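You operate a simulated robot arm through the tools that you are given. There is no shell and no other tool. Be economical: measure what you need, move in short steps, check, and stop when the job is done.

The job below is to be done with a simulated robot arm. You get a single attempt, and the scene is never put back.

JOB
Shake the green tub, lidded, till its rice balls are coated.
Fine: lid it in the blue sliding tray and strew none; tub back in its place, tray pushed home.

Only the result counts: the job must be done as asked and must still hold three seconds after the hand-in. Knocking over, shifting, dropping, spilling or breaking anything else fails it.

ROBOT AND FRAMES
A 6-joint arm with a two-finger parallel gripper, fixed in place. Base frame: the origin is at the foot of the arm, x ahead of it, y to its left, z up; the work surface is at about z = 0. Readings come in m, rad, newtons and seconds.
With the tool pointing down near the work surface it reaches from about 0.14 to 0.58 m from the base axis. Its first joint turns from -1.152 to 1.152 rad. Payload 2.1 kg.
The tool frame sits at the grasp point between the pads (the TCP): z along the fingers, y along the line on which they close. The tips reach 0.03 m beyond it. Largest opening 0.094 m; finger width 0.028, thickness 0.01; the body of the gripper, 0.05 by 0.096 m, starts 0.055 m behind the TCP.
Orientation is told as [roll, pitch, yaw] about the base's x, y, z axes, in that order, counted from this pose: with the fingers straight down and closing along the base's y, the tool's x points along the base's -x, its y along +y and its z along -z.

CONTROLS
- The arm moves only by the tool send_rows. Its arguments are lists of equal length, an entry for each row: "dr": the turn, a rotation vector about the tool's x, y, z in rad, a list of three; "delta_pos": the shift along the tool's x, y, z in m, a list of three; "gripper": the gripper command, from -1 (fully open) to 1 (shut), values between in proportion. In form: {"dr": [[rx, ry, rz], ...], "delta_pos": [[dx, dy, dz], ...], "gripper": [gripper, ...]}. A call has 1 to 12 rows; each row is the pose to reach, as a shift and turn from the pose commanded when the call began, along the tool's axes at that moment. A row lasts 0.2 s, in which the tool goes at most 0.05 m and 0.15 rad; a call with a longer step from one row to the next is refused whole, and so is a gripper value outside its range. A pose out of reach is approached as far as the arm can. The call stops where the force on the tool passes 40 N (or 10 N more than at its start, if that is more) or the arm is blocked; 0.2 s more then pass. The fingers move at their own pace (about 0.072 m/s each) and stop on an object; they squeeze with about 32 N. The grip force told is the motor's: it shows also when the fingers shut on nothing. Time passes only in rows, and 0.2 s behind the last, so rows that repeat a pose let the fingers close. The reply holds the time, the measured pose of the TCP, the force on the tool along the base axes, the opening and the grip force, in the units named above and with some noise.
- Cameras (640 x 400 px; columns grow to the right, rows downward): "scene" is fixed at [0.0603, -0.3869, 0.4712]; the picture's right is [0.67, -0.74, 0.00], its down [-0.39, -0.36, -0.85] and it looks along [0.62, 0.57, -0.53] (base axes); focal length 280 px, centre (320, 200). "wrist" rides on the gripper at [-0.037, 0, -0.058] in the tool frame; the picture's right is [0.00, -1.00, 0.00], its down [0.97, 0.00, -0.24] and it looks along [0.24, 0.00, 0.97] (tool axes); focal length 218 px, centre (320, 200).
- snapshot(camera): a new picture of that camera. It takes no simulated time.
- point_at(camera, pixels): there is no depth. For up to 12 entries [column, row, z] of the newest picture of that camera ("zoom" is the newest enlarged one), the place [x, y] in the base frame at which the ray of that pixel passes the height z, good to about 0.003 m, but the place of the scene camera against the robot may be out by one fixed shift of up to 0.025 m in any direction. It takes no simulated time.
- inspect(camera, box): a new picture of the part [left, top, right, bottom] of that camera's present view, enlarged. It takes no simulated time.
- finish_job(): hands the job in; it is judged then, once.

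Go step by step. Measure first, check grasps and placings, and put right what went wrong. The budget is 80 turns and 34 pictures, counting those below and the enlarged ones. Unless the task says otherwise, let go and move clear before handing in, and close with one line.

The tools are called after "Emit:" as a command line: name --argument value ..., lists and objects as JSON in quotes. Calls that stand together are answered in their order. send_rows: Moves the arm, as the interface text tells. Its arguments: {"type":"object","properties":{"dr":{"type":"array","items":{"type":"array","items":{"type":"number"}}},"delta_pos":{"type":"array","items":{"type":"array","items":{"type":"number"}}},"gripper":{"type":"array","items":{"type":"number"}}},"required":["dr","delta_pos","gripper"]} The other tools are called the same way: snapshot (camera) takes a picture; point_at (camera, pixels) gives the place at which the rays of pixels pass given heights; inspect (camera, box) takes an enlarged picture of a part of a camera's view; finish_job () hands the job in.

At the start:

```text
time: 0.0
ee_pos: [0.3648, -0.0831, 0.3512]
tool_rot: [-0.002, -0.001, 0.0]
ft_force: [0.2, 0.2, -1.0]
grip_width: 0.094
grasp_force: 0.1
```

scene: 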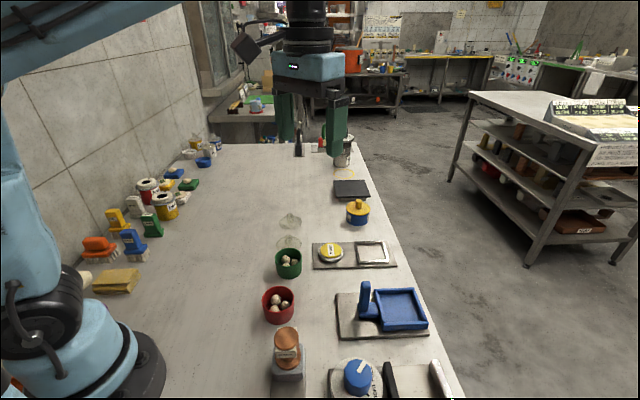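
wrist: 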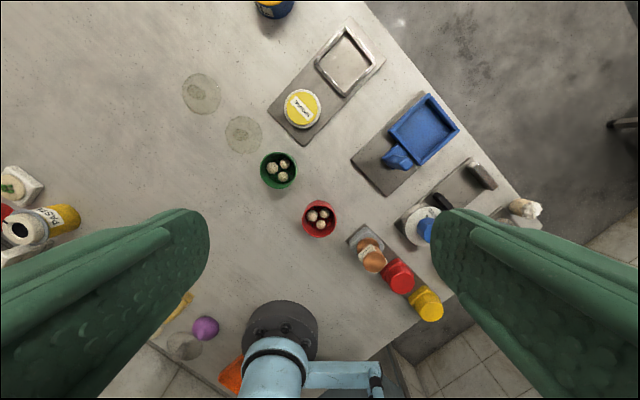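

The wrist view shows the green tub at (278,170), the blue tray at (424,130), and a yellow-topped disc at (302,108) that may be a lid. I'll enlarge these before planning.

Emit:
inspect --camera "wrist" --box '[170, 0, 410, 150]'

Emit:
inspect --camera "scene" --box '[240, 190, 440, 315]'

Emit:
inspect --camera "wrist" --box '[240, 80, 540, 268]'

```text
2.67 times, centred on (290, 75) of wrist
```

zoom: 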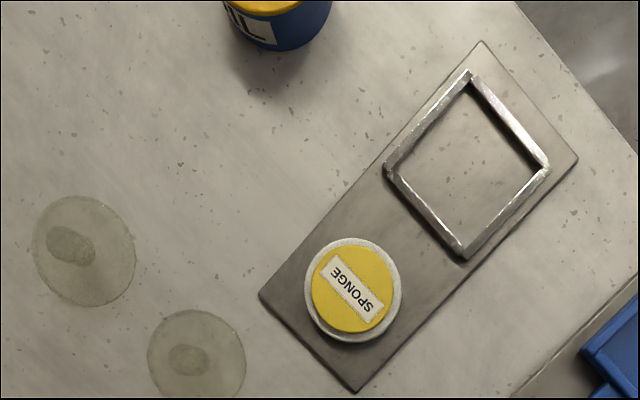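

```text
3.20 times, centred on (340, 252) of scene
```

zoom: 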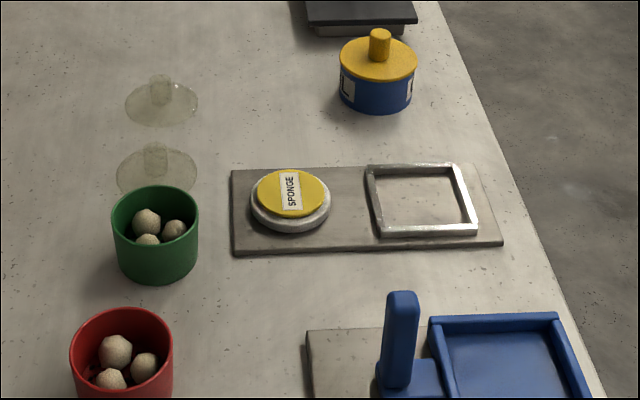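

```text
2.13 times, centred on (390, 174) of wrist
```

zoom: 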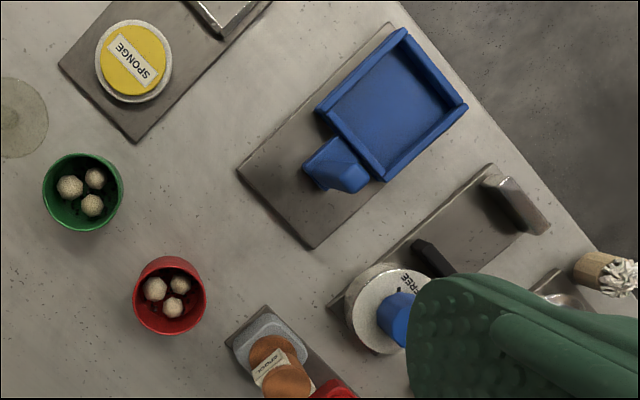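

The two clear discs with knobs at (200,93) and (244,134) look like the lids, and the blue tray has a post handle at (398,157). I'll measure places from the wrist picture.

Emit:
point_at --camera "wrist" --pixels '[[278, 170, 0.05], [278, 170, 0], [319, 219, 0.05], [244, 134, 0.01], [200, 93, 0.01], [263, 134, 0.0], [226, 134, 0.0], [430, 93, 0.03], [459, 127, 0.03], [389, 131, 0.03], [420, 165, 0.03], [398, 157, 0.07]]'

Emit:
point_at --camera "wrist" --pixels '[[351, 158, 0], [388, 197, 0], [424, 92, 0.0], [260, 170, 0.05], [297, 170, 0.05], [302, 219, 0.05], [336, 219, 0.05], [181, 93, 0], [220, 93, 0]]'

Emit:
point_at --camera "scene" --pixels '[[288, 256, 0.05], [279, 294, 0.05], [289, 244, 0], [290, 222, 0], [365, 285, 0.08], [402, 310, 0.02], [336, 293, 0], [340, 337, 0], [428, 325, 0.02], [274, 263, 0.05], [302, 263, 0.05], [288, 278, 0]]'

```text
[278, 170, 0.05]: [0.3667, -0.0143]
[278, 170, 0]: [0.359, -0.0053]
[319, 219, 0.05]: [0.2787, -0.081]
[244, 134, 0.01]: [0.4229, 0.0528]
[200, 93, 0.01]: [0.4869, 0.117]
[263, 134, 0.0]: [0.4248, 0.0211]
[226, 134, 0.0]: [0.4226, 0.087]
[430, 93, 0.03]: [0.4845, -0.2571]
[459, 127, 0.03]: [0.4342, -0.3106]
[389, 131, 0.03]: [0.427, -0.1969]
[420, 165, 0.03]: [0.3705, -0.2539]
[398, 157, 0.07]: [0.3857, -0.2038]
```

```text
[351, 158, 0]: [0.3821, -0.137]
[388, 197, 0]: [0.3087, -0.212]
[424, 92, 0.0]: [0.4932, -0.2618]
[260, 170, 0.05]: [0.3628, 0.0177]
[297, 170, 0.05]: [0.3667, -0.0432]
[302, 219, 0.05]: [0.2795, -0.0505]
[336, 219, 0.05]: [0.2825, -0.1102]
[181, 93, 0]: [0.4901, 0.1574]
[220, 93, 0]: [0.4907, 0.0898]
```

```text
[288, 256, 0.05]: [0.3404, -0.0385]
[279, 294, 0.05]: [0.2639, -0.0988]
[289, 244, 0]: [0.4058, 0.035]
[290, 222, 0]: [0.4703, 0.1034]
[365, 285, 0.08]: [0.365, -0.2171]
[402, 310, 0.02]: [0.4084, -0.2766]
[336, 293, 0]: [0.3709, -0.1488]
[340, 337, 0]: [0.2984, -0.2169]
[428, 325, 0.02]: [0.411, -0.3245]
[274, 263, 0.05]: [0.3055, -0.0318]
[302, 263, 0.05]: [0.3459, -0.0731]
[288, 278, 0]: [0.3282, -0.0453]
```

Both tubs are about 0.062 m wide and the lids about 0.066 m. The tray is at about (0.43,-0.255) and turned roughly 45°. I'll move over it for a closer look at how it slides.

Emit:
send_rows --dr '[[0, 0, 0], [0, 0, 0], [0, 0, 0], [0, 0, 0], [0, 0, 0]]' --delta_pos '[[-0.015, -0.03, 0.02], [-0.03, -0.06, 0.04], [-0.045, -0.09, 0.06], [-0.06, -0.12, 0.08], [-0.07, -0.14, 0.1]]' --gripper '[-1, -1, -1, -1, -1]'

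Emit:
snapshot --camera "wrist"

Emit:
inspect --camera "scene" --box '[320, 270, 450, 350]'

```text
time: 1.2
ee_pos: [0.4347, -0.2236, 0.2514]
tool_rot: [0.0, -0.001, 0.0]
ft_force: [0.5, 0.6, 0.9]
grip_width: 0.0939
grasp_force: 0.0
```

```text
28 pictures are left
```

wrist: 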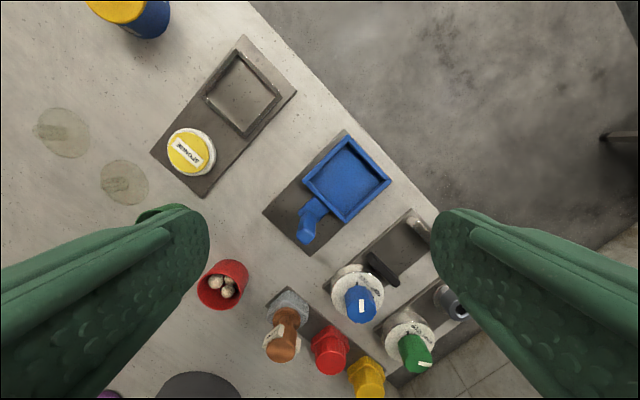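

```text
4.92 times, centred on (385, 310) of scene
```

zoom: 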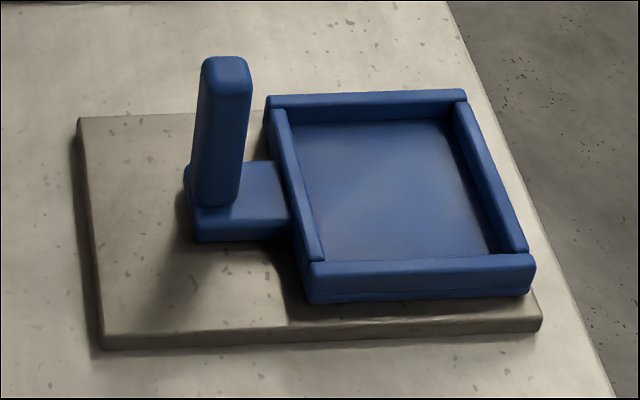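

The tray sits at the outer end of its plate with its post handle facing inward, so this is probably its home end. I'll go over the lids and the green tub for a closer look.

Emit:
send_rows --dr '[[0, 0, 0], [0, 0, 0], [0, 0, 0], [0, 0, 0], [0, 0, 0], [0, 0, 0]]' --delta_pos '[[0, 0.045, 0], [0, 0.09, 0], [0, 0.135, 0.02], [0.01, 0.18, 0.04], [0.02, 0.22, 0.07], [0.02, 0.26, 0.09]]' --gripper '[-1, -1, -1, -1, -1, -1]'

Emit:
snapshot --camera "wrist"

```text
refused: row 4 steps farther than a row can; nothing moved
```

```text
26 pictures are left
```

wrist: 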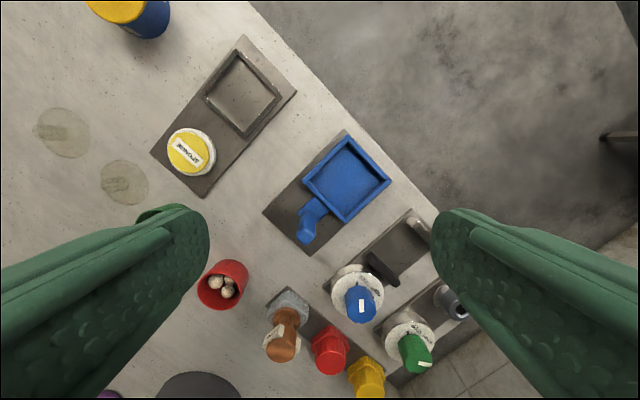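

Row 4 was too long, so nothing moved. I'll use smaller steps, and measure the tray from this picture first.

Emit:
point_at --camera "wrist" --pixels '[[349, 138, 0.03], [392, 181, 0.03], [302, 182, 0.03], [346, 223, 0.03], [347, 180, 0.015], [316, 204, 0.07], [347, 130, 0.01], [262, 212, 0.01], [311, 257, 0.01]]'

Emit:
send_rows --dr '[[0, 0, 0], [0, 0, 0], [0, 0, 0], [0, 0, 0], [0, 0, 0], [0, 0, 0], [0, 0, 0]]' --delta_pos '[[0, 0.04, 0], [0, 0.08, 0.01], [0, 0.12, 0.02], [0.005, 0.16, 0.035], [0.01, 0.2, 0.05], [0.015, 0.23, 0.07], [0.02, 0.26, 0.09]]' --gripper '[-1, -1, -1, -1, -1, -1, -1]'

Emit:
snapshot --camera "wrist"

```text
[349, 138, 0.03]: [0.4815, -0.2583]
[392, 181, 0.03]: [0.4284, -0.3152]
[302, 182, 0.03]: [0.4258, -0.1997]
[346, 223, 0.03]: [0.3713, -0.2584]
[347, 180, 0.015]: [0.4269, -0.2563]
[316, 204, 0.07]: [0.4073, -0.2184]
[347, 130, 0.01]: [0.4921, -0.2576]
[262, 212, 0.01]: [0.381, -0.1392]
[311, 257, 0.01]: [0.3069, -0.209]
```

```text
time: 2.8
ee_pos: [0.4131, 0.0363, 0.1608]
tool_rot: [0.001, -0.001, -0.001]
ft_force: [0.4, 0.6, 0.0]
grip_width: 0.094
grasp_force: 0.1
```

```text
25 pictures are left
```

wrist: 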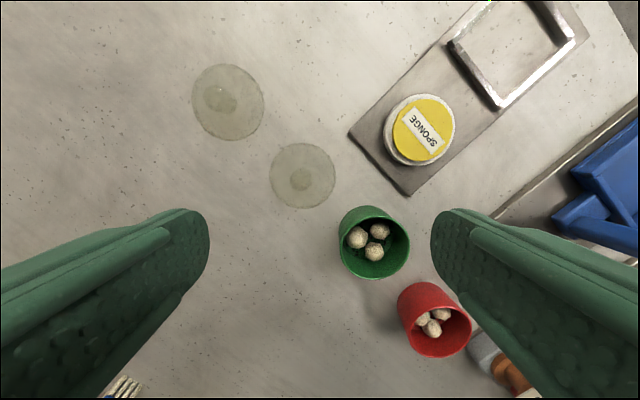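

The two lids look different in size here: 66 px at (303,176) against about 73 px at (228,103). I'll measure them and both tub rims properly.

Emit:
point_at --camera "wrist" --pixels '[[270, 176, 0.005], [336, 176, 0.005], [303, 143, 0.005], [303, 209, 0.005], [192, 103, 0.005], [264, 103, 0.005], [228, 64, 0.005], [228, 141, 0.005], [301, 181, 0.025], [220, 98, 0.025]]'

Emit:
inspect --camera "wrist" --box '[180, 50, 500, 250]'

Emit:
inspect --camera "scene" --box '[250, 200, 330, 330]'

```text
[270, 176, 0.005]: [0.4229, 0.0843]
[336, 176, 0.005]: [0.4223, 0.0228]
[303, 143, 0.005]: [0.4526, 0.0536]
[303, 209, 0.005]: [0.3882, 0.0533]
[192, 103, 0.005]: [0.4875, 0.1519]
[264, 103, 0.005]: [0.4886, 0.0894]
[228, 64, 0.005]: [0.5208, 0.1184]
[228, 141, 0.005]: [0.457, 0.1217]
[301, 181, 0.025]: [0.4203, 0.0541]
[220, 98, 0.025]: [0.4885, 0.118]
```

```text
2.00 times, centred on (340, 150) of wrist
```

zoom: 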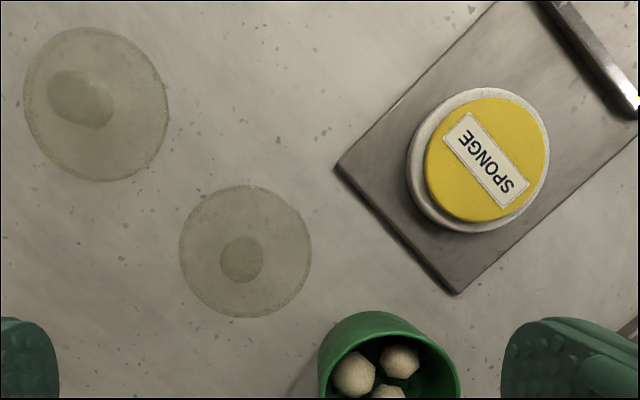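

```text
3.08 times, centred on (290, 265) of scene
```

zoom: 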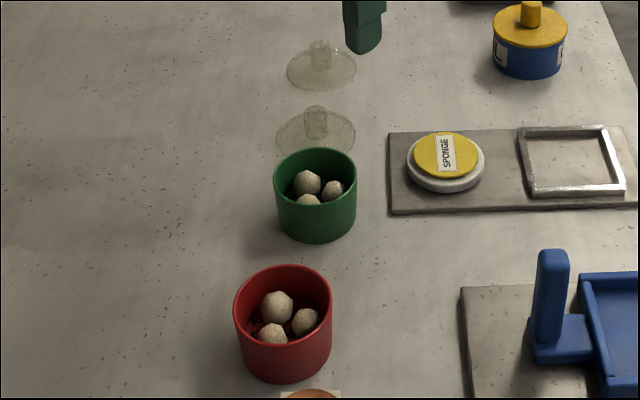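

The lids are the same size, about 0.063 m. The near one is at (0.421,0.0535) with its knob about 0.019 m wide. The tub looks about 0.038 m tall, so I'll locate its rim centre now.

Emit:
point_at --camera "wrist" --pixels '[[341, 244, 0.038], [410, 244, 0.038], [375, 213, 0.038], [375, 279, 0.038], [358, 207, 0.0], [302, 180, 0.02]]'

Emit:
inspect --camera "wrist" --box '[320, 190, 480, 290]'

```text
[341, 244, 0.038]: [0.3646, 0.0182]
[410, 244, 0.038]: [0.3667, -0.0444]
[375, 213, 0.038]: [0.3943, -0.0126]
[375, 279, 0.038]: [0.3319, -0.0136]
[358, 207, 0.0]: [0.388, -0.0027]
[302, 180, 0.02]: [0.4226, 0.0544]
```

```text
4.00 times, centred on (400, 240) of wrist
```

zoom: 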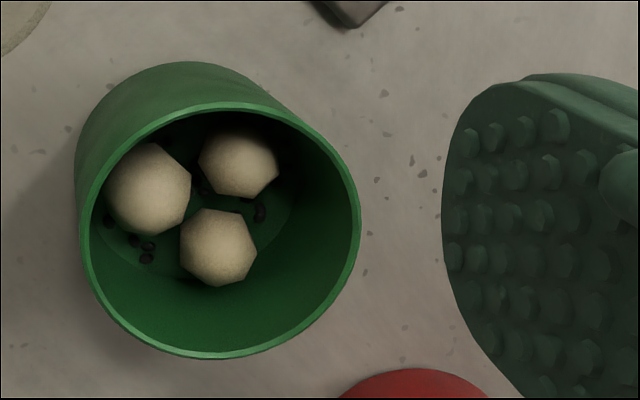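

The tub centre is about (0.363,-0.0135). Before gripping I need the tray's inner size and wall height, so I'll look at it from lower down.

Emit:
send_rows --dr '[[0, 0, 0], [0, 0, 0], [0, 0, 0], [0, 0, 0], [0, 0, 0], [0, 0, 0], [0, 0, 0]]' --delta_pos '[[-0.005, -0.04, 0], [-0.01, -0.08, 0], [-0.015, -0.12, 0], [-0.02, -0.16, 0], [-0.025, -0.2, 0], [-0.025, -0.245, 0], [-0.025, -0.29, 0]]' --gripper '[-1, -1, -1, -1, -1, -1, -1]'

Emit:
snapshot --camera "wrist"

```text
time: 4.4
ee_pos: [0.4413, -0.2538, 0.1626]
tool_rot: [0.0, -0.002, 0.001]
ft_force: [-0.5, 0.1, 0.1]
grip_width: 0.094
grasp_force: 0.1
```

```text
21 pictures are left
```

wrist: 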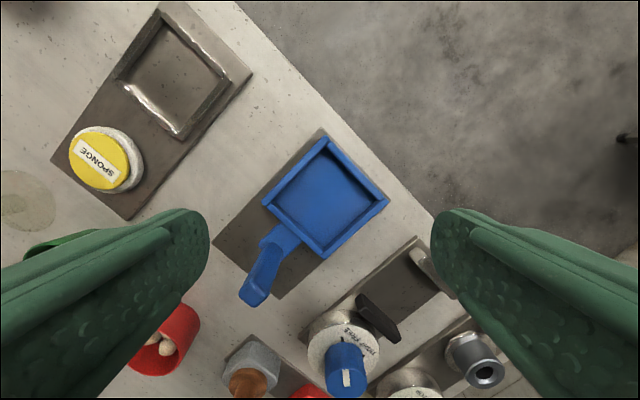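

I'll measure the tray corners at two candidate heights and compare them with the earlier view to get the wall height.

Emit:
point_at --camera "wrist" --pixels '[[325, 137, 0.03], [389, 200, 0.03], [261, 204, 0.03], [323, 259, 0.03], [325, 137, 0.02], [389, 200, 0.02], [261, 204, 0.02], [323, 259, 0.02], [276, 211, 0.02], [325, 152, 0.012], [375, 201, 0.02], [321, 246, 0.02]]'

Emit:
inspect --camera "wrist" --box '[200, 120, 440, 310]'

```text
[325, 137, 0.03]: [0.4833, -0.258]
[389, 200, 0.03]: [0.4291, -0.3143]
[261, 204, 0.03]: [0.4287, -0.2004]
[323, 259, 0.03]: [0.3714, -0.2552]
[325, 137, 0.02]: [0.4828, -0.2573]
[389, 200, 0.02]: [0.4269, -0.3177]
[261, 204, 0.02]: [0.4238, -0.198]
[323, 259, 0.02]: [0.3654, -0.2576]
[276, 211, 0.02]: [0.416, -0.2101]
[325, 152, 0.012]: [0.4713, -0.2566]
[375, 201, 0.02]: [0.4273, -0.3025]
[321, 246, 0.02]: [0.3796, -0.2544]
```

```text
2.11 times, centred on (320, 215) of wrist
```

zoom: 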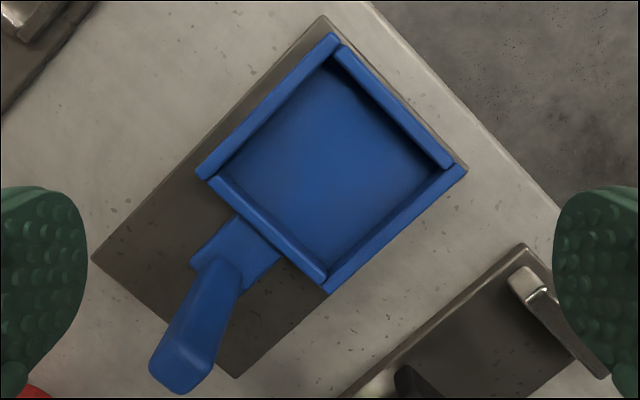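

The tray's inner square is about 0.064 m, its centre about (0.4275,-0.2575) and its wall tops at z≈0.03. Tub fingertips must therefore stay above about 0.018 m tub height. I'll go above the green tub now.

Emit:
send_rows --dr '[[0, 0, 0], [0, 0, 0], [0, 0, 0], [0, 0, 0], [0, 0, 0], [0, 0, 0], [0, 0, 0], [0, 0, 0]]' --delta_pos '[[0.01, 0.04, 0], [0.025, 0.08, 0], [0.04, 0.12, 0], [0.055, 0.16, 0], [0.07, 0.2, 0], [0.078, 0.24, 0], [0.078, 0.24, 0.03], [0.078, 0.24, 0.06]]' --gripper '[-1, -1, -1, -1, -1, -1, -1, -1]'

Emit:
snapshot --camera "wrist"

```text
time: 6.2
ee_pos: [0.3626, -0.0115, 0.1003]
tool_rot: [0.0, -0.001, 0.001]
ft_force: [-0.4, -1.3, 0.0]
grip_width: 0.0941
grasp_force: 0.1
```

```text
19 pictures are left
```

wrist: 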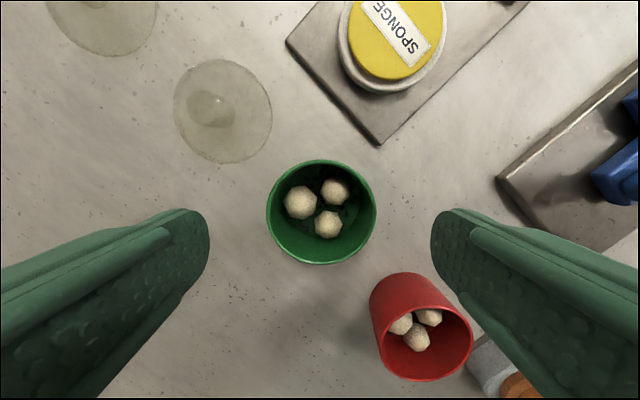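

The tub rim runs from column 266 to 377 and row 160 to 265, nearly centred between the fingers. I'll refine its centre before going down.

Emit:
point_at --camera "wrist" --pixels '[[266, 212, 0.04], [377, 212, 0.04], [321, 160, 0.04], [321, 265, 0.04], [266, 212, 0.045], [377, 212, 0.045], [321, 160, 0.045], [321, 265, 0.045], [421, 380, 0.04], [370, 330, 0.04]]'

```text
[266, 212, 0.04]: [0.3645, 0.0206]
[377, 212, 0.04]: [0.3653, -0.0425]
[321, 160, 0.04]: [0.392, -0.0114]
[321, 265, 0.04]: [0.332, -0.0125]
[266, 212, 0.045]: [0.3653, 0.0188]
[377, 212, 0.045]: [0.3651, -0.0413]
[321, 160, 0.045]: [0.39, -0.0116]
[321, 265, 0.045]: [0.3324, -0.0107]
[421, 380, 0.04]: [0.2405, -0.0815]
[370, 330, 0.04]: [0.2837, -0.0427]
```

The tub centre is (0.362,-0.0115), directly below the TCP. I'll go down to z≈0.048 and close.

Emit:
send_rows --dr '[[0, 0, 0], [0, 0, 0], [0, 0, 0], [0, 0, 0], [0, 0, 0], [0, 0, 0]]' --delta_pos '[[0, 0, 0.025], [0, 0, 0.05], [0, 0, 0.052], [0, 0, 0.052], [0, 0, 0.052], [0, 0, 0.052]]' --gripper '[-1, -1, -0.2, 0.5, 0.5, 0.5]'

Emit:
inspect --camera "scene" --box '[230, 200, 350, 300]'

```text
time: 7.6
ee_pos: [0.3635, -0.013, 0.047]
tool_rot: [0.001, -0.002, 0.001]
ft_force: [0.0, 0.8, 0.3]
grip_width: 0.0604
grasp_force: 31.7
```

```text
4.00 times, centred on (290, 250) of scene
```

zoom: 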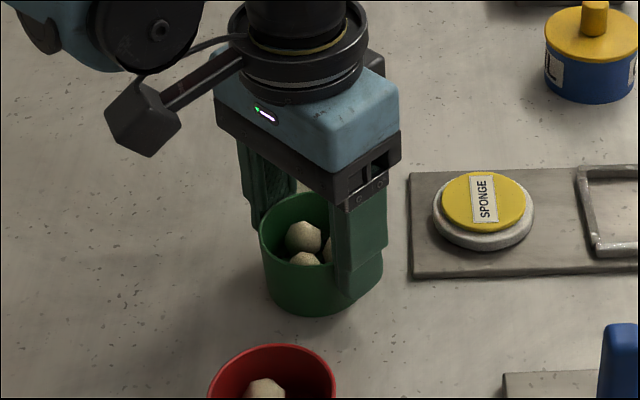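

The tub is gripped at 0.0604 m wide with 31.7 N. I'll lift straight up and carry it over the tray gently.

Emit:
send_rows --dr '[[0, 0, 0], [0, 0, 0], [0, 0, 0], [0, 0, 0], [0, 0, 0], [0, 0, 0], [0, 0, 0], [0, 0, 0], [0, 0, 0], [0, 0, 0], [0, 0, 0], [0, 0, 0]]' --delta_pos '[[0, 0, -0.02], [0, 0, -0.05], [0, 0, -0.08], [0, -0.005, -0.105], [-0.008, -0.03, -0.113], [-0.016, -0.065, -0.113], [-0.025, -0.1, -0.113], [-0.034, -0.135, -0.113], [-0.043, -0.17, -0.113], [-0.052, -0.205, -0.113], [-0.06, -0.232, -0.113], [-0.064, -0.2445, -0.113]]' --gripper '[0.5, 0.5, 0.5, 0.5, 0.5, 0.5, 0.5, 0.5, 0.5, 0.5, 0.5, 0.5]'

Emit:
snapshot --camera "wrist"

```text
time: 10.2
ee_pos: [0.4262, -0.2557, 0.1615]
tool_rot: [-0.001, -0.002, 0.002]
ft_force: [-0.7, -0.1, -0.1]
grip_width: 0.0605
grasp_force: 32.0
```

```text
17 pictures are left
```

wrist: 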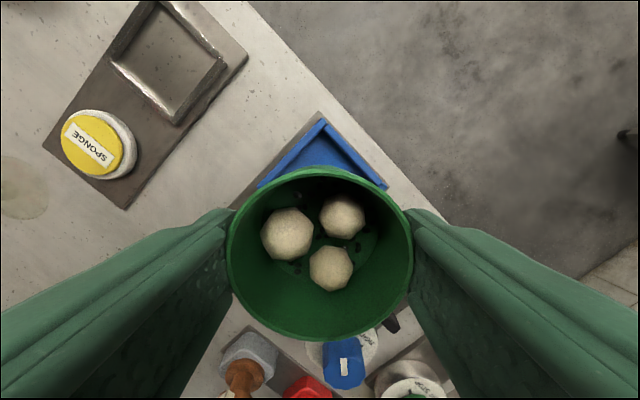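

The tub sits centred under the TCP, the balls are inside, and the post handle (about (0.38,-0.207), top ≈0.09) clears the gripper. I'll shift 1.5 mm in x and go down to just above the walls.

Emit:
send_rows --dr '[[0, 0, 0], [0, 0, 0], [0, 0, 0], [0, 0, 0]]' --delta_pos '[[-0.0015, 0, 0.02], [-0.0015, 0, 0.045], [-0.0015, 0, 0.065], [-0.0015, 0, 0.075]]' --gripper '[0.5, 0.5, 0.5, 0.5]'

Emit:
inspect --camera "scene" --box '[320, 230, 450, 350]'

Emit:
inspect --camera "wrist" --box '[180, 80, 460, 360]'

```text
time: 11.2
ee_pos: [0.4284, -0.2567, 0.0867]
tool_rot: [0.001, -0.002, 0.001]
ft_force: [-0.7, -0.6, -0.7]
grip_width: 0.0605
grasp_force: 32.0
```

```text
3.33 times, centred on (385, 290) of scene
```

zoom: 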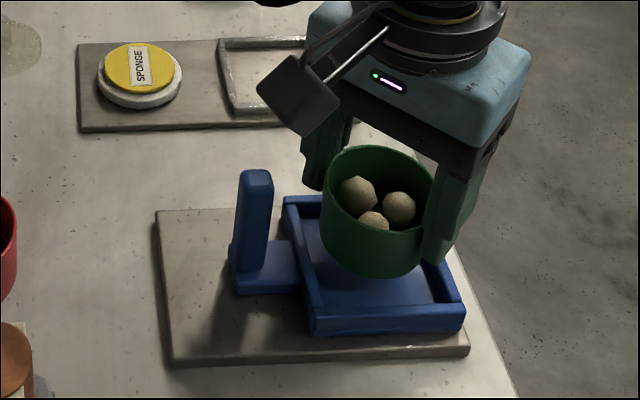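

```text
1.43 times, centred on (320, 220) of wrist
```

zoom: 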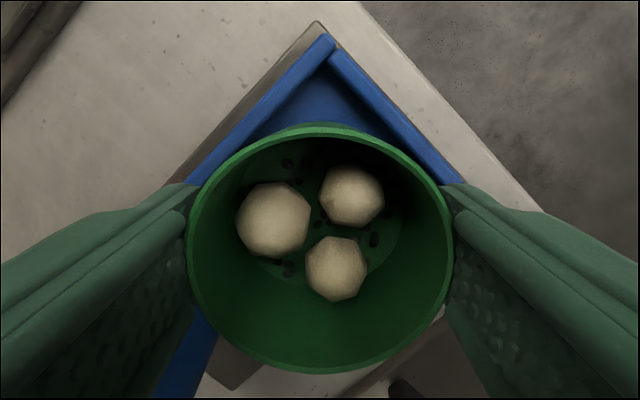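

The tapered tub bottom is over the tray and well centred. I'll lower it in small steps and watch the force.

Emit:
send_rows --dr '[[0, 0, 0], [0, 0, 0], [0, 0, 0], [0, 0, 0]]' --delta_pos '[[0, 0, 0.004], [0, 0, 0.008], [0, 0, 0.012], [0, 0, 0.016]]' --gripper '[0.5, 0.5, 0.5, 0.5]'

```text
time: 12.2
ee_pos: [0.4286, -0.2571, 0.0703]
tool_rot: [-0.001, -0.001, 0.002]
ft_force: [0.3, -0.2, -1.3]
grip_width: 0.0605
grasp_force: 31.9
```

No contact yet, so I'll continue down in 2 mm steps.

Emit:
send_rows --dr '[[0, 0, 0], [0, 0, 0], [0, 0, 0]]' --delta_pos '[[0, 0, 0.002], [0, 0, 0.004], [0, 0, 0.005]]' --gripper '[0.5, 0.5, 0.5]'

```text
time: 13.0
ee_pos: [0.4288, -0.2576, 0.0653]
tool_rot: [0.001, -0.003, 0.001]
ft_force: [-0.6, 0.1, -0.4]
grip_width: 0.0604
grasp_force: 31.7
```

Emit:
send_rows --dr '[[0, 0, 0], [0, 0, 0], [0, 0, 0]]' --delta_pos '[[0, 0, 0.0015], [0, 0, 0.003], [0, 0, 0.004]]' --gripper '[0.5, 0.5, 0.5]'

Emit:
inspect --camera "scene" --box '[320, 230, 450, 350]'

```text
time: 13.7
ee_pos: [0.4285, -0.2562, 0.0644]
tool_rot: [0.002, -0.002, 0.004]
ft_force: [-1.1, 1.9, 9.4]
grip_width: 0.0604
grasp_force: 31.9
stopped in row 3: the force on the tool passed its limit (the readings are from after the stop); the commanded pose is now the measured one
```

```text
3.33 times, centred on (385, 290) of scene
```

zoom: 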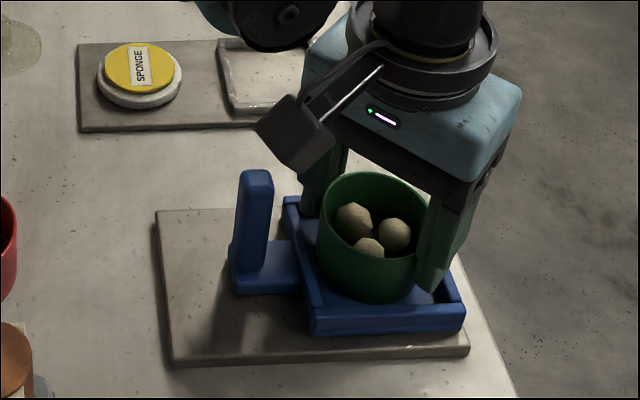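

The tub is seated on the tray floor at z≈0.017. I'll open and rise straight up.

Emit:
send_rows --dr '[[0, 0, 0], [0, 0, 0], [0, 0, 0], [0, 0, 0], [0, 0, 0], [0, 0, 0]]' --delta_pos '[[0, 0, 0], [0, 0, 0], [0, 0, -0.02], [0, 0, -0.05], [0, 0, -0.08], [0, 0, -0.1]]' --gripper '[-0.6, -0.7, -0.7, -0.7, -0.7, -0.7]'

Emit:
snapshot --camera "wrist"

```text
time: 15.1
ee_pos: [0.4292, -0.2569, 0.1622]
tool_rot: [0.001, -0.004, 0.002]
ft_force: [0.8, -0.1, 0.2]
grip_width: 0.0799
grasp_force: 0.1
```

```text
13 pictures are left
```

wrist: 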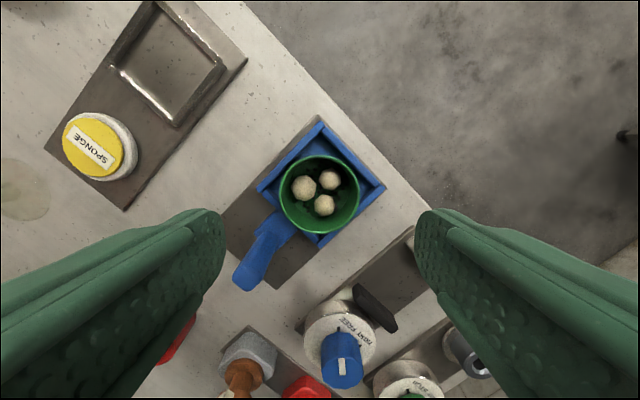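

The tub stands upright in the tray with its rim at columns 279–360. I'll measure its centre and then go to the near lid at (0.4215,0.0538).

Emit:
point_at --camera "wrist" --pixels '[[279, 197, 0.058], [360, 197, 0.058], [320, 155, 0.058], [320, 234, 0.058]]'

Emit:
send_rows --dr '[[0, 0, 0], [0, 0, 0], [0, 0, 0], [0, 0, 0], [0, 0, 0], [0, 0, 0], [0, 0, 0], [0, 0, 0]]' --delta_pos '[[0, 0.04, 0], [0, 0.085, 0], [0, 0.13, 0], [0, 0.175, 0], [0, 0.22, 0], [0.004, 0.265, 0], [0.0075, 0.3, 0.02], [0.0075, 0.311, 0.062]]' --gripper '[-0.7, -0.7, -0.7, -0.7, -0.7, -0.5, -0.3, -0.1]'

Emit:
snapshot --camera "wrist"

```text
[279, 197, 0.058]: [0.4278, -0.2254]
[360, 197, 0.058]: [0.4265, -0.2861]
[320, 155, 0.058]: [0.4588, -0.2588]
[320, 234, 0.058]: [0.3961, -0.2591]
```

```text
time: 16.9
ee_pos: [0.4216, 0.0541, 0.0977]
tool_rot: [0.002, -0.001, -0.001]
ft_force: [-0.3, -0.7, -0.4]
grip_width: 0.0516
grasp_force: 0.0
```

```text
12 pictures are left
```

wrist: 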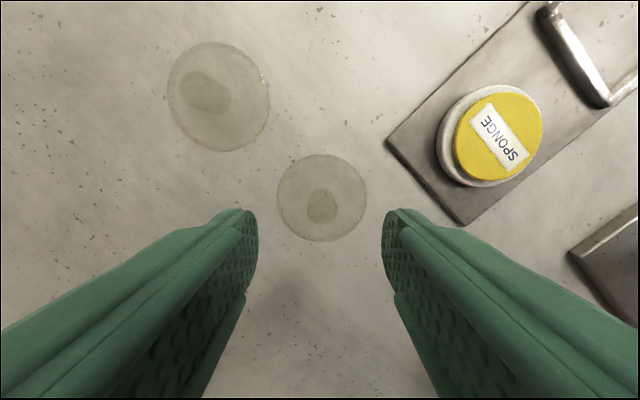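

The lid (columns 277–367, rows 154–242) and its knob at (322,206) are just below the TCP. I'll measure them finely.

Emit:
point_at --camera "wrist" --pixels '[[277, 198, 0.004], [367, 198, 0.004], [322, 154, 0.004], [322, 242, 0.004], [321, 211, 0.025], [308, 208, 0.02], [337, 208, 0.02]]'

Emit:
inspect --camera "wrist" --box '[260, 140, 380, 260]'

```text
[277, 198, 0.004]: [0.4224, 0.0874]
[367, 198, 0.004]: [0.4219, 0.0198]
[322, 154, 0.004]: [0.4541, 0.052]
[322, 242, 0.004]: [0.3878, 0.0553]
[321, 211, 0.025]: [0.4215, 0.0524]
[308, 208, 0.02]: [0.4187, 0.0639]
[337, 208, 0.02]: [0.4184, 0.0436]
```

```text
3.33 times, centred on (320, 200) of wrist
```

zoom: 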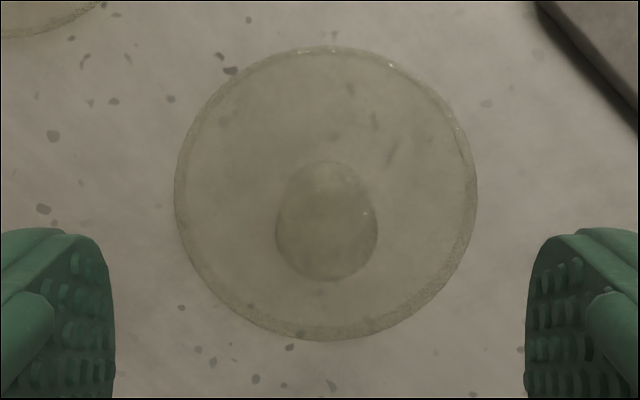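

The lid centre is (0.4215,0.0537), matching the TCP. I'll go down until the tips are at z≈0.012 and close on the knob.

Emit:
send_rows --dr '[[0, 0, 0], [0, 0, 0], [0, 0, 0], [0, 0, 0], [0, 0, 0], [0, 0, 0], [0, 0, 0]]' --delta_pos '[[0, 0, 0.02], [0, 0, 0.04], [0, 0, 0.05], [0, 0, 0.0555], [0, 0, 0.0555], [0, 0, 0.0555], [0, 0, 0.0555]]' --gripper '[-0.1, -0.1, -0.1, 0.2, 0.8, 0.8, 0.8]'

```text
time: 18.5
ee_pos: [0.4213, 0.0531, 0.0453]
tool_rot: [0.001, -0.002, 0.003]
ft_force: [0.7, 2.0, 2.0]
grip_width: 0.0149
grasp_force: 32.0
```

The knob is gripped at 0.0149 m with 32 N. I'll lift and carry the lid over the tray.

Emit:
send_rows --dr '[[0, 0, 0], [0, 0, 0], [0, 0, 0], [0, 0, 0], [0, 0, 0], [0, 0, 0], [0, 0, 0], [0, 0, 0], [0, 0, 0], [0, 0, 0], [0, 0, 0], [0, 0, 0]]' --delta_pos '[[0, 0, -0.02], [0, 0, -0.06], [0, 0, -0.1], [0, -0.01, -0.125], [0, -0.045, -0.125], [0, -0.085, -0.125], [0, -0.13, -0.125], [0, -0.175, -0.125], [0, -0.22, -0.125], [-0.003, -0.26, -0.125], [-0.006, -0.295, -0.125], [-0.006, -0.311, -0.125]]' --gripper '[0.8, 0.8, 0.8, 0.8, 0.8, 0.8, 0.8, 0.8, 0.8, 0.8, 0.8, 0.8]'

Emit:
snapshot --camera "wrist"

```text
time: 21.1
ee_pos: [0.428, -0.2561, 0.1721]
tool_rot: [0.0, -0.002, 0.003]
ft_force: [-0.7, -0.3, -0.7]
grip_width: 0.0169
grasp_force: 32.2
```

```text
10 pictures are left
```

wrist: 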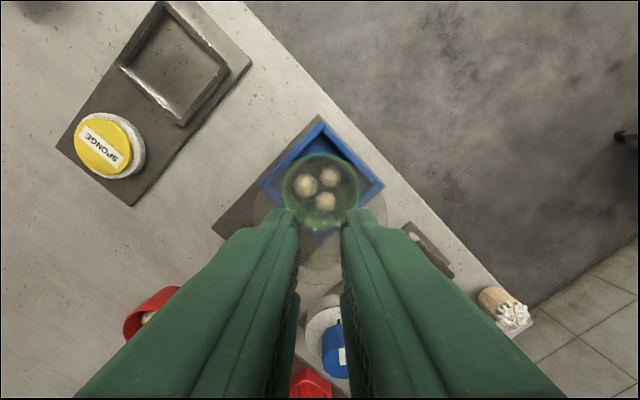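

The lid hangs level and centred (columns 252–387) over the tub. I'll lower it to near contact, then continue in small steps.

Emit:
send_rows --dr '[[0, 0, 0], [0, 0, 0], [0, 0, 0], [0, 0, 0], [0, 0, 0]]' --delta_pos '[[0, -0.0005, 0.02], [0, -0.0005, 0.04], [0, -0.0005, 0.053], [0, -0.0005, 0.06], [0, -0.0005, 0.06]]' --gripper '[0.8, 0.8, 0.8, 0.8, 0.8]'

Emit:
inspect --camera "scene" --box '[320, 230, 450, 350]'

```text
time: 22.3
ee_pos: [0.4263, -0.257, 0.11]
tool_rot: [0.002, -0.003, 0.002]
ft_force: [-0.7, 0.1, 0.3]
grip_width: 0.0167
grasp_force: 32.0
```

```text
3.33 times, centred on (385, 290) of scene
```

zoom: 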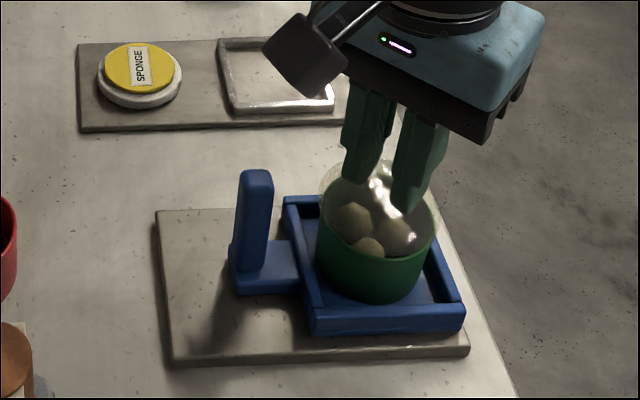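

The lid is close above the rim and roughly concentric. I'll lower it in 2 mm steps.

Emit:
send_rows --dr '[[0, 0, 0], [0, 0, 0], [0, 0, 0], [0, 0, 0]]' --delta_pos '[[0.0, 0, 0.002], [0.0, 0, 0.004], [0.0, 0, 0.006], [0, 0, 0.008]]' --gripper '[0.8, 0.8, 0.8, 0.8]'

```text
time: 23.3
ee_pos: [0.4274, -0.2579, 0.1032]
tool_rot: [0.001, -0.001, 0.003]
ft_force: [1.2, 0.6, 27.8]
grip_width: 0.0169
grasp_force: 32.5
```

A force of 27.8 N at z=0.103 shows the lid has met the tub at about the expected height. I'll look at how it sits.

Emit:
inspect --camera "scene" --box '[365, 255, 425, 325]'

```text
5.71 times, centred on (395, 290) of scene
```

zoom: 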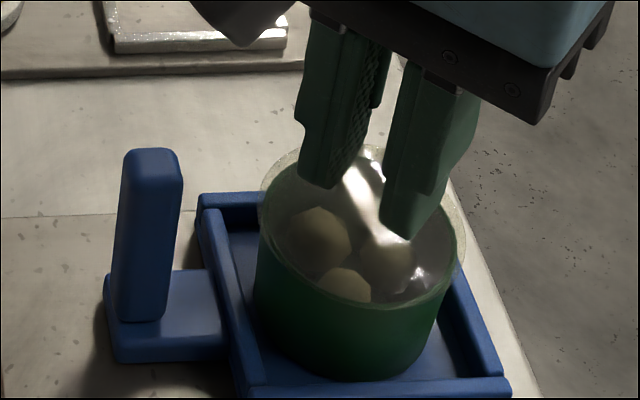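

The lid covers the rim concentrically. I'll press 1.5 mm more to seat it, then ease off.

Emit:
send_rows --dr '[[0, 0, 0], [0, 0, 0], [0, 0, 0]]' --delta_pos '[[0, 0, 0.0007], [0, 0, 0.0015], [0, 0, 0.0015]]' --gripper '[0.8, 0.8, 0.8]'

```text
time: 23.8
ee_pos: [0.4275, -0.2568, 0.105]
tool_rot: [0.004, -0.001, 0.002]
ft_force: [0.8, 0.6, 8.9]
grip_width: 0.0167
grasp_force: 31.9
stopped in row 2: the force on the tool passed its limit (the readings are from after the stop); the commanded pose is now the measured one
```

The contact is firm. I'll release the knob, rise, and check the lid from above.

Emit:
send_rows --dr '[[0, 0, 0], [0, 0, 0], [0, 0, 0], [0, 0, 0], [0, 0, 0], [0, 0, 0]]' --delta_pos '[[0, 0, 0], [0, 0, 0], [0, 0, -0.01], [0, 0, -0.025], [0, 0, -0.04], [0, 0, -0.05]]' --gripper '[0.4, 0.2, 0, -0.5, -0.7, -0.7]'

Emit:
inspect --camera "wrist" --box '[220, 100, 420, 270]'

```text
time: 25.1
ee_pos: [0.4257, -0.2582, 0.1538]
tool_rot: [0.002, -0.001, 0.001]
ft_force: [0.3, -0.3, -0.7]
grip_width: 0.0799
grasp_force: 0.1
```

```text
2.35 times, centred on (320, 185) of wrist
```

zoom: 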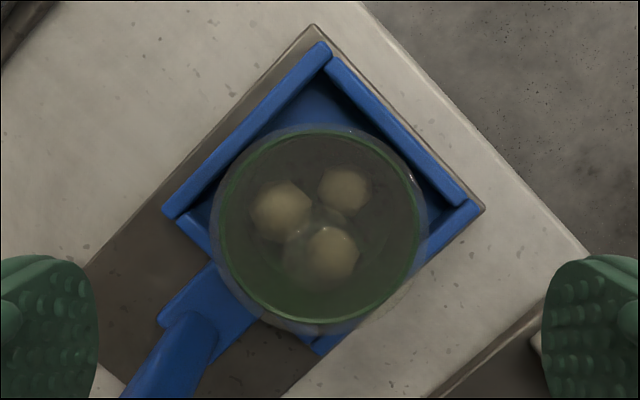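

The lid sits evenly over the rim (lid edge 212–427, rim 217–422), so the tub is lidded in the tray. The tray's handle post is at (0.380,-0.2075), so I'll turn the gripper across the slide direction and hover over it.

Emit:
send_rows --dr '[[0, 0, 0.14], [0, 0, 0.28], [0, 0, 0.42], [0, 0, 0.56], [0, 0, 0.7], [0, 0, 0.81], [0, 0, 0.81]]' --delta_pos '[[0.008, 0.008, 0], [0.016, 0.016, 0], [0.024, 0.025, 0], [0.032, 0.034, 0], [0.04, 0.042, 0], [0.0475, 0.0495, 0], [0.0475, 0.0495, 0]]' --gripper '[-0.5, -0.5, -0.3, -0.2, -0.2, -0.2, -0.2]'

Emit:
snapshot --camera "wrist"

```text
time: 26.8
ee_pos: [0.3797, -0.2088, 0.1538]
tool_rot: [0.002, -0.001, -0.809]
ft_force: [-0.7, 0.7, 0.5]
grip_width: 0.0562
grasp_force: 0.1
```

```text
6 pictures are left
```

wrist: 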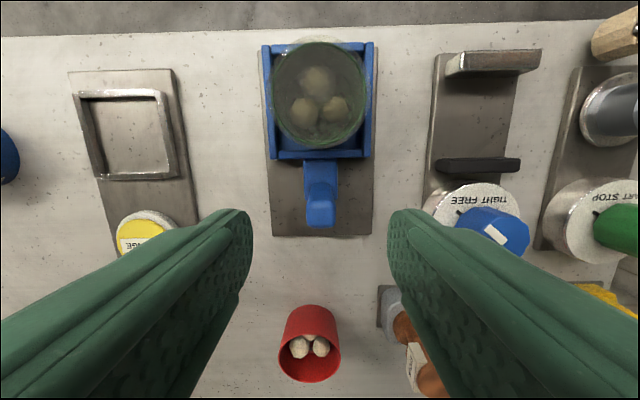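

The post is centred at column 320 below the gripper, and the tub with its lid looks fine. I'll go down to z≈0.085 and grip the post.

Emit:
send_rows --dr '[[0, 0, 0], [0, 0, 0], [0, 0, 0], [0, 0, 0], [0, 0, 0], [0, 0, 0], [0, 0, 0]]' --delta_pos '[[0, 0, 0.03], [0, 0, 0.055], [0, 0, 0.069], [0, 0, 0.069], [0, 0, 0.069], [0, 0, 0.069], [0, 0, 0.069]]' --gripper '[-0.2, -0.2, -0.1, 0.3, 0.8, 0.8, 0.8]'

```text
time: 28.4
ee_pos: [0.3782, -0.2092, 0.0844]
tool_rot: [-0.004, 0.001, -0.809]
ft_force: [-18.7, -18.6, -11.8]
grip_width: 0.0221
grasp_force: 44.9
```

The post is held (0.0221 m), but the tool is pushed 26 N sideways, so it is a little off-centre. I'll ease it along tool -y and read the force.

Emit:
send_rows --dr '[[0, 0, 0], [0, 0, 0], [0, 0, 0]]' --delta_pos '[[0, -0.0007, 0], [0, -0.0014, 0], [0, -0.0014, 0]]' --gripper '[0.8, 0.8, 0.8]'

```text
time: 29.1
ee_pos: [0.379, -0.2072, 0.0851]
tool_rot: [0.001, -0.001, -0.806]
ft_force: [-9.4, -9.8, 0.9]
grip_width: 0.0217
grasp_force: 45.1
```

That halved the side force. I'll shift 1.3 mm more, then test a slow 12 mm pull along the slide (+x).

Emit:
send_rows --dr '[[0, 0, 0], [0, 0, 0], [0, 0, 0], [0, 0, 0], [0, 0, 0]]' --delta_pos '[[0, -0.0013, 0], [0.003, -0.0013, 0], [0.006, -0.0013, 0], [0.009, -0.0013, 0], [0.012, -0.0013, 0]]' --gripper '[0.8, 0.8, 0.8, 0.8, 0.8]'

```text
time: 30.4
ee_pos: [0.3701, -0.1999, 0.0849]
tool_rot: [0.002, 0.001, -0.806]
ft_force: [8.9, 6.7, -22.7]
grip_width: 0.0216
grasp_force: 45.3
```

The pull took almost no force along the slide, but there is 22.7 N downward on the tool. I'll check the tray's state with a picture.

Emit:
inspect --camera "scene" --box '[320, 230, 450, 350]'

```text
3.33 times, centred on (385, 290) of scene
```

zoom: 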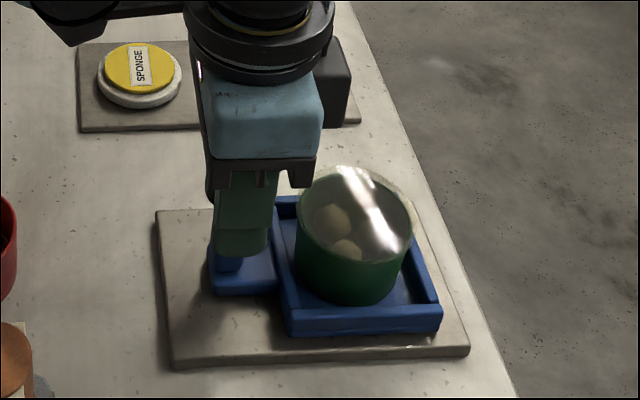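

The tray slid about 12 mm inward cleanly with the lidded tub riding upright. So I'll shake by the handle, starting with moderate strokes of 20–25 mm within the slide.

Emit:
send_rows --dr '[[0, 0, 0], [0, 0, 0], [0, 0, 0], [0, 0, 0], [0, 0, 0], [0, 0, 0], [0, 0, 0], [0, 0, 0], [0, 0, 0]]' --delta_pos '[[0.0, 0.0008, 0.001], [0.008, 0.0008, 0.001], [-0.008, 0.0008, 0.001], [0.01, 0.0008, 0.001], [-0.009, 0.0008, 0.001], [0.012, 0.0008, 0.001], [-0.009, 0.0008, 0.001], [0.012, 0.0008, 0.001], [0, 0.0008, 0.001]]' --gripper '[0.8, 0.8, 0.8, 0.8, 0.8, 0.8, 0.8, 0.8, 0.8]'

```text
time: 32.4
ee_pos: [0.3679, -0.199, 0.085]
tool_rot: [0.0, -0.001, -0.81]
ft_force: [2.6, 4.6, 7.0]
grip_width: 0.0218
grasp_force: 45.0
```

The forces are low now. I'll check the lid and the balls from the wrist.

Emit:
inspect --camera "wrist" --box '[220, 0, 420, 125]'

```text
3.20 times, centred on (320, 62) of wrist
```

zoom: 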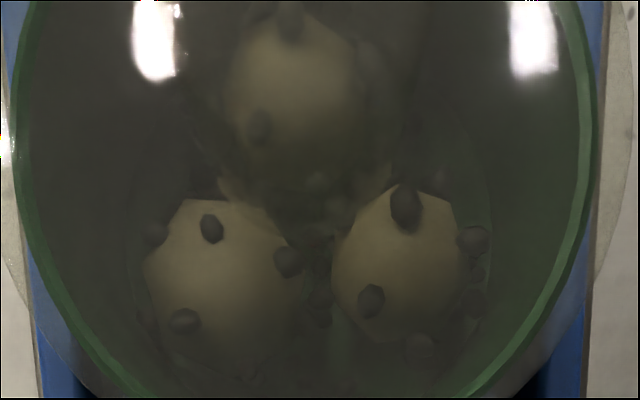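

The coating is taking: dark seeds now sit on the balls, and the lid is still concentric. I'll keep shaking with the same strokes.

Emit:
send_rows --dr '[[0, 0, 0], [0, 0, 0], [0, 0, 0], [0, 0, 0], [0, 0, 0], [0, 0, 0], [0, 0, 0], [0, 0, 0], [0, 0, 0], [0, 0, 0], [0, 0, 0], [0, 0, 0]]' --delta_pos '[[0.012, 0, 0], [-0.009, 0, 0], [0.012, 0, 0], [-0.009, 0, 0], [0.012, 0, 0], [-0.009, 0, 0], [0.012, 0, 0], [-0.009, 0, 0], [0.012, 0, 0], [-0.009, 0, 0], [0.012, 0, 0], [0, 0, 0]]' --gripper '[0.8, 0.8, 0.8, 0.8, 0.8, 0.8, 0.8, 0.8, 0.8, 0.8, 0.8, 0.8]'

Emit:
send_rows --dr '[[0, 0, 0], [0, 0, 0], [0, 0, 0], [0, 0, 0], [0, 0, 0], [0, 0, 0], [0, 0, 0], [0, 0, 0], [0, 0, 0], [0, 0, 0], [0, 0, 0], [0, 0, 0]]' --delta_pos '[[0.012, 0, 0], [-0.009, 0, 0], [0.012, 0, 0], [-0.009, 0, 0], [0.012, 0, 0], [-0.009, 0, 0], [0.012, 0, 0], [-0.009, 0, 0], [0.012, 0, 0], [-0.009, 0, 0], [0.012, 0, 0], [0, 0, 0]]' --gripper '[0.8, 0.8, 0.8, 0.8, 0.8, 0.8, 0.8, 0.8, 0.8, 0.8, 0.8, 0.8]'

Emit:
inspect --camera "wrist" --box '[220, 0, 420, 125]'

```text
time: 33.6
ee_pos: [0.3661, -0.1955, 0.0847]
tool_rot: [0.0, -0.001, -0.81]
ft_force: [-0.3, -1.0, 6.8]
grip_width: 0.0221
grasp_force: 45.2
stopped in row 6: the force on the tool passed its limit (the readings are from after the stop); the commanded pose is now the measured one
```

```text
time: 34.7
ee_pos: [0.3691, -0.1987, 0.0854]
tool_rot: [0.0, 0.0, -0.808]
ft_force: [-1.1, 0.6, -6.1]
grip_width: 0.0218
grasp_force: 45.2
stopped in row 5: the force on the tool passed its limit (the readings are from after the stop); the commanded pose is now the measured one
```

```text
3.20 times, centred on (320, 62) of wrist
```

zoom: 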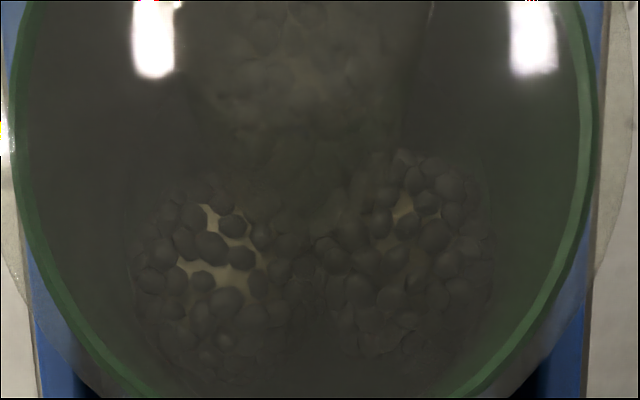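

The balls are almost fully covered, with only small pale patches at (220,240) and (400,210). I'll do another set of slightly shorter strokes.

Emit:
send_rows --dr '[[0, 0, 0], [0, 0, 0], [0, 0, 0], [0, 0, 0], [0, 0, 0], [0, 0, 0], [0, 0, 0], [0, 0, 0], [0, 0, 0]]' --delta_pos '[[0.009, 0, 0], [-0.009, 0, 0], [0.009, 0, 0], [-0.009, 0, 0], [0.009, 0, 0], [-0.009, 0, 0], [0.009, 0, 0], [-0.009, 0, 0], [0, 0, 0]]' --gripper '[0.8, 0.8, 0.8, 0.8, 0.8, 0.8, 0.8, 0.8, 0.8]'

Emit:
inspect --camera "wrist" --box '[220, 0, 420, 125]'

```text
time: 36.7
ee_pos: [0.3681, -0.1987, 0.0847]
tool_rot: [-0.001, 0.001, -0.812]
ft_force: [-9.0, -9.1, 20.9]
grip_width: 0.0217
grasp_force: 45.0
```

```text
3.20 times, centred on (320, 62) of wrist
```

zoom: 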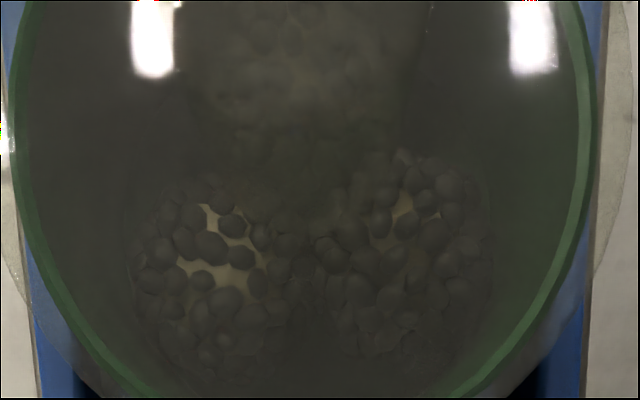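

The pattern hasn't changed from before, so the coating looks complete. For margin I'll relieve the side forces and do one more set at the earlier stroke.

Emit:
send_rows --dr '[[0, 0, 0], [0, 0, 0], [0, 0, 0], [0, 0, 0], [0, 0, 0], [0, 0, 0], [0, 0, 0], [0, 0, 0], [0, 0, 0], [0, 0, 0]]' --delta_pos '[[0, -0.0008, -0.0007], [0.011, -0.0008, -0.0007], [-0.01, -0.0008, -0.0007], [0.011, -0.0008, -0.0007], [-0.01, -0.0008, -0.0007], [0.011, -0.0008, -0.0007], [-0.01, -0.0008, -0.0007], [0.011, -0.0008, -0.0007], [-0.01, -0.0008, -0.0007], [0, -0.0008, -0.0007]]' --gripper '[0.8, 0.8, 0.8, 0.8, 0.8, 0.8, 0.8, 0.8, 0.8, 0.8]'

```text
time: 38.9
ee_pos: [0.3675, -0.1981, 0.0845]
tool_rot: [0.003, -0.001, -0.808]
ft_force: [10.2, 7.7, -26.9]
grip_width: 0.0214
grasp_force: 45.0
```

Now I'll push the tray home slowly (tool -x), going about 1.5 mm past the starting position to feel the stop.

Emit:
send_rows --dr '[[0, 0, 0], [0, 0, 0], [0, 0, 0], [0, 0, 0], [0, 0, 0], [0, 0, 0], [0, 0, 0]]' --delta_pos '[[0, 0.0005, 0.0005], [-0.005, 0.0005, 0.0005], [-0.01, 0.0005, 0.0005], [-0.013, 0.0005, 0.0005], [-0.0147, 0.0005, 0.0005], [-0.0157, 0.0005, 0.0005], [-0.0163, 0.0005, 0.0005]]' --gripper '[0.8, 0.8, 0.8, 0.8, 0.8, 0.8, 0.8]'

```text
time: 40.5
ee_pos: [0.3788, -0.2092, 0.0853]
tool_rot: [0.001, 0.006, -0.809]
ft_force: [-4.8, 25.8, -23.4]
grip_width: 0.0214
grasp_force: 45.0
```

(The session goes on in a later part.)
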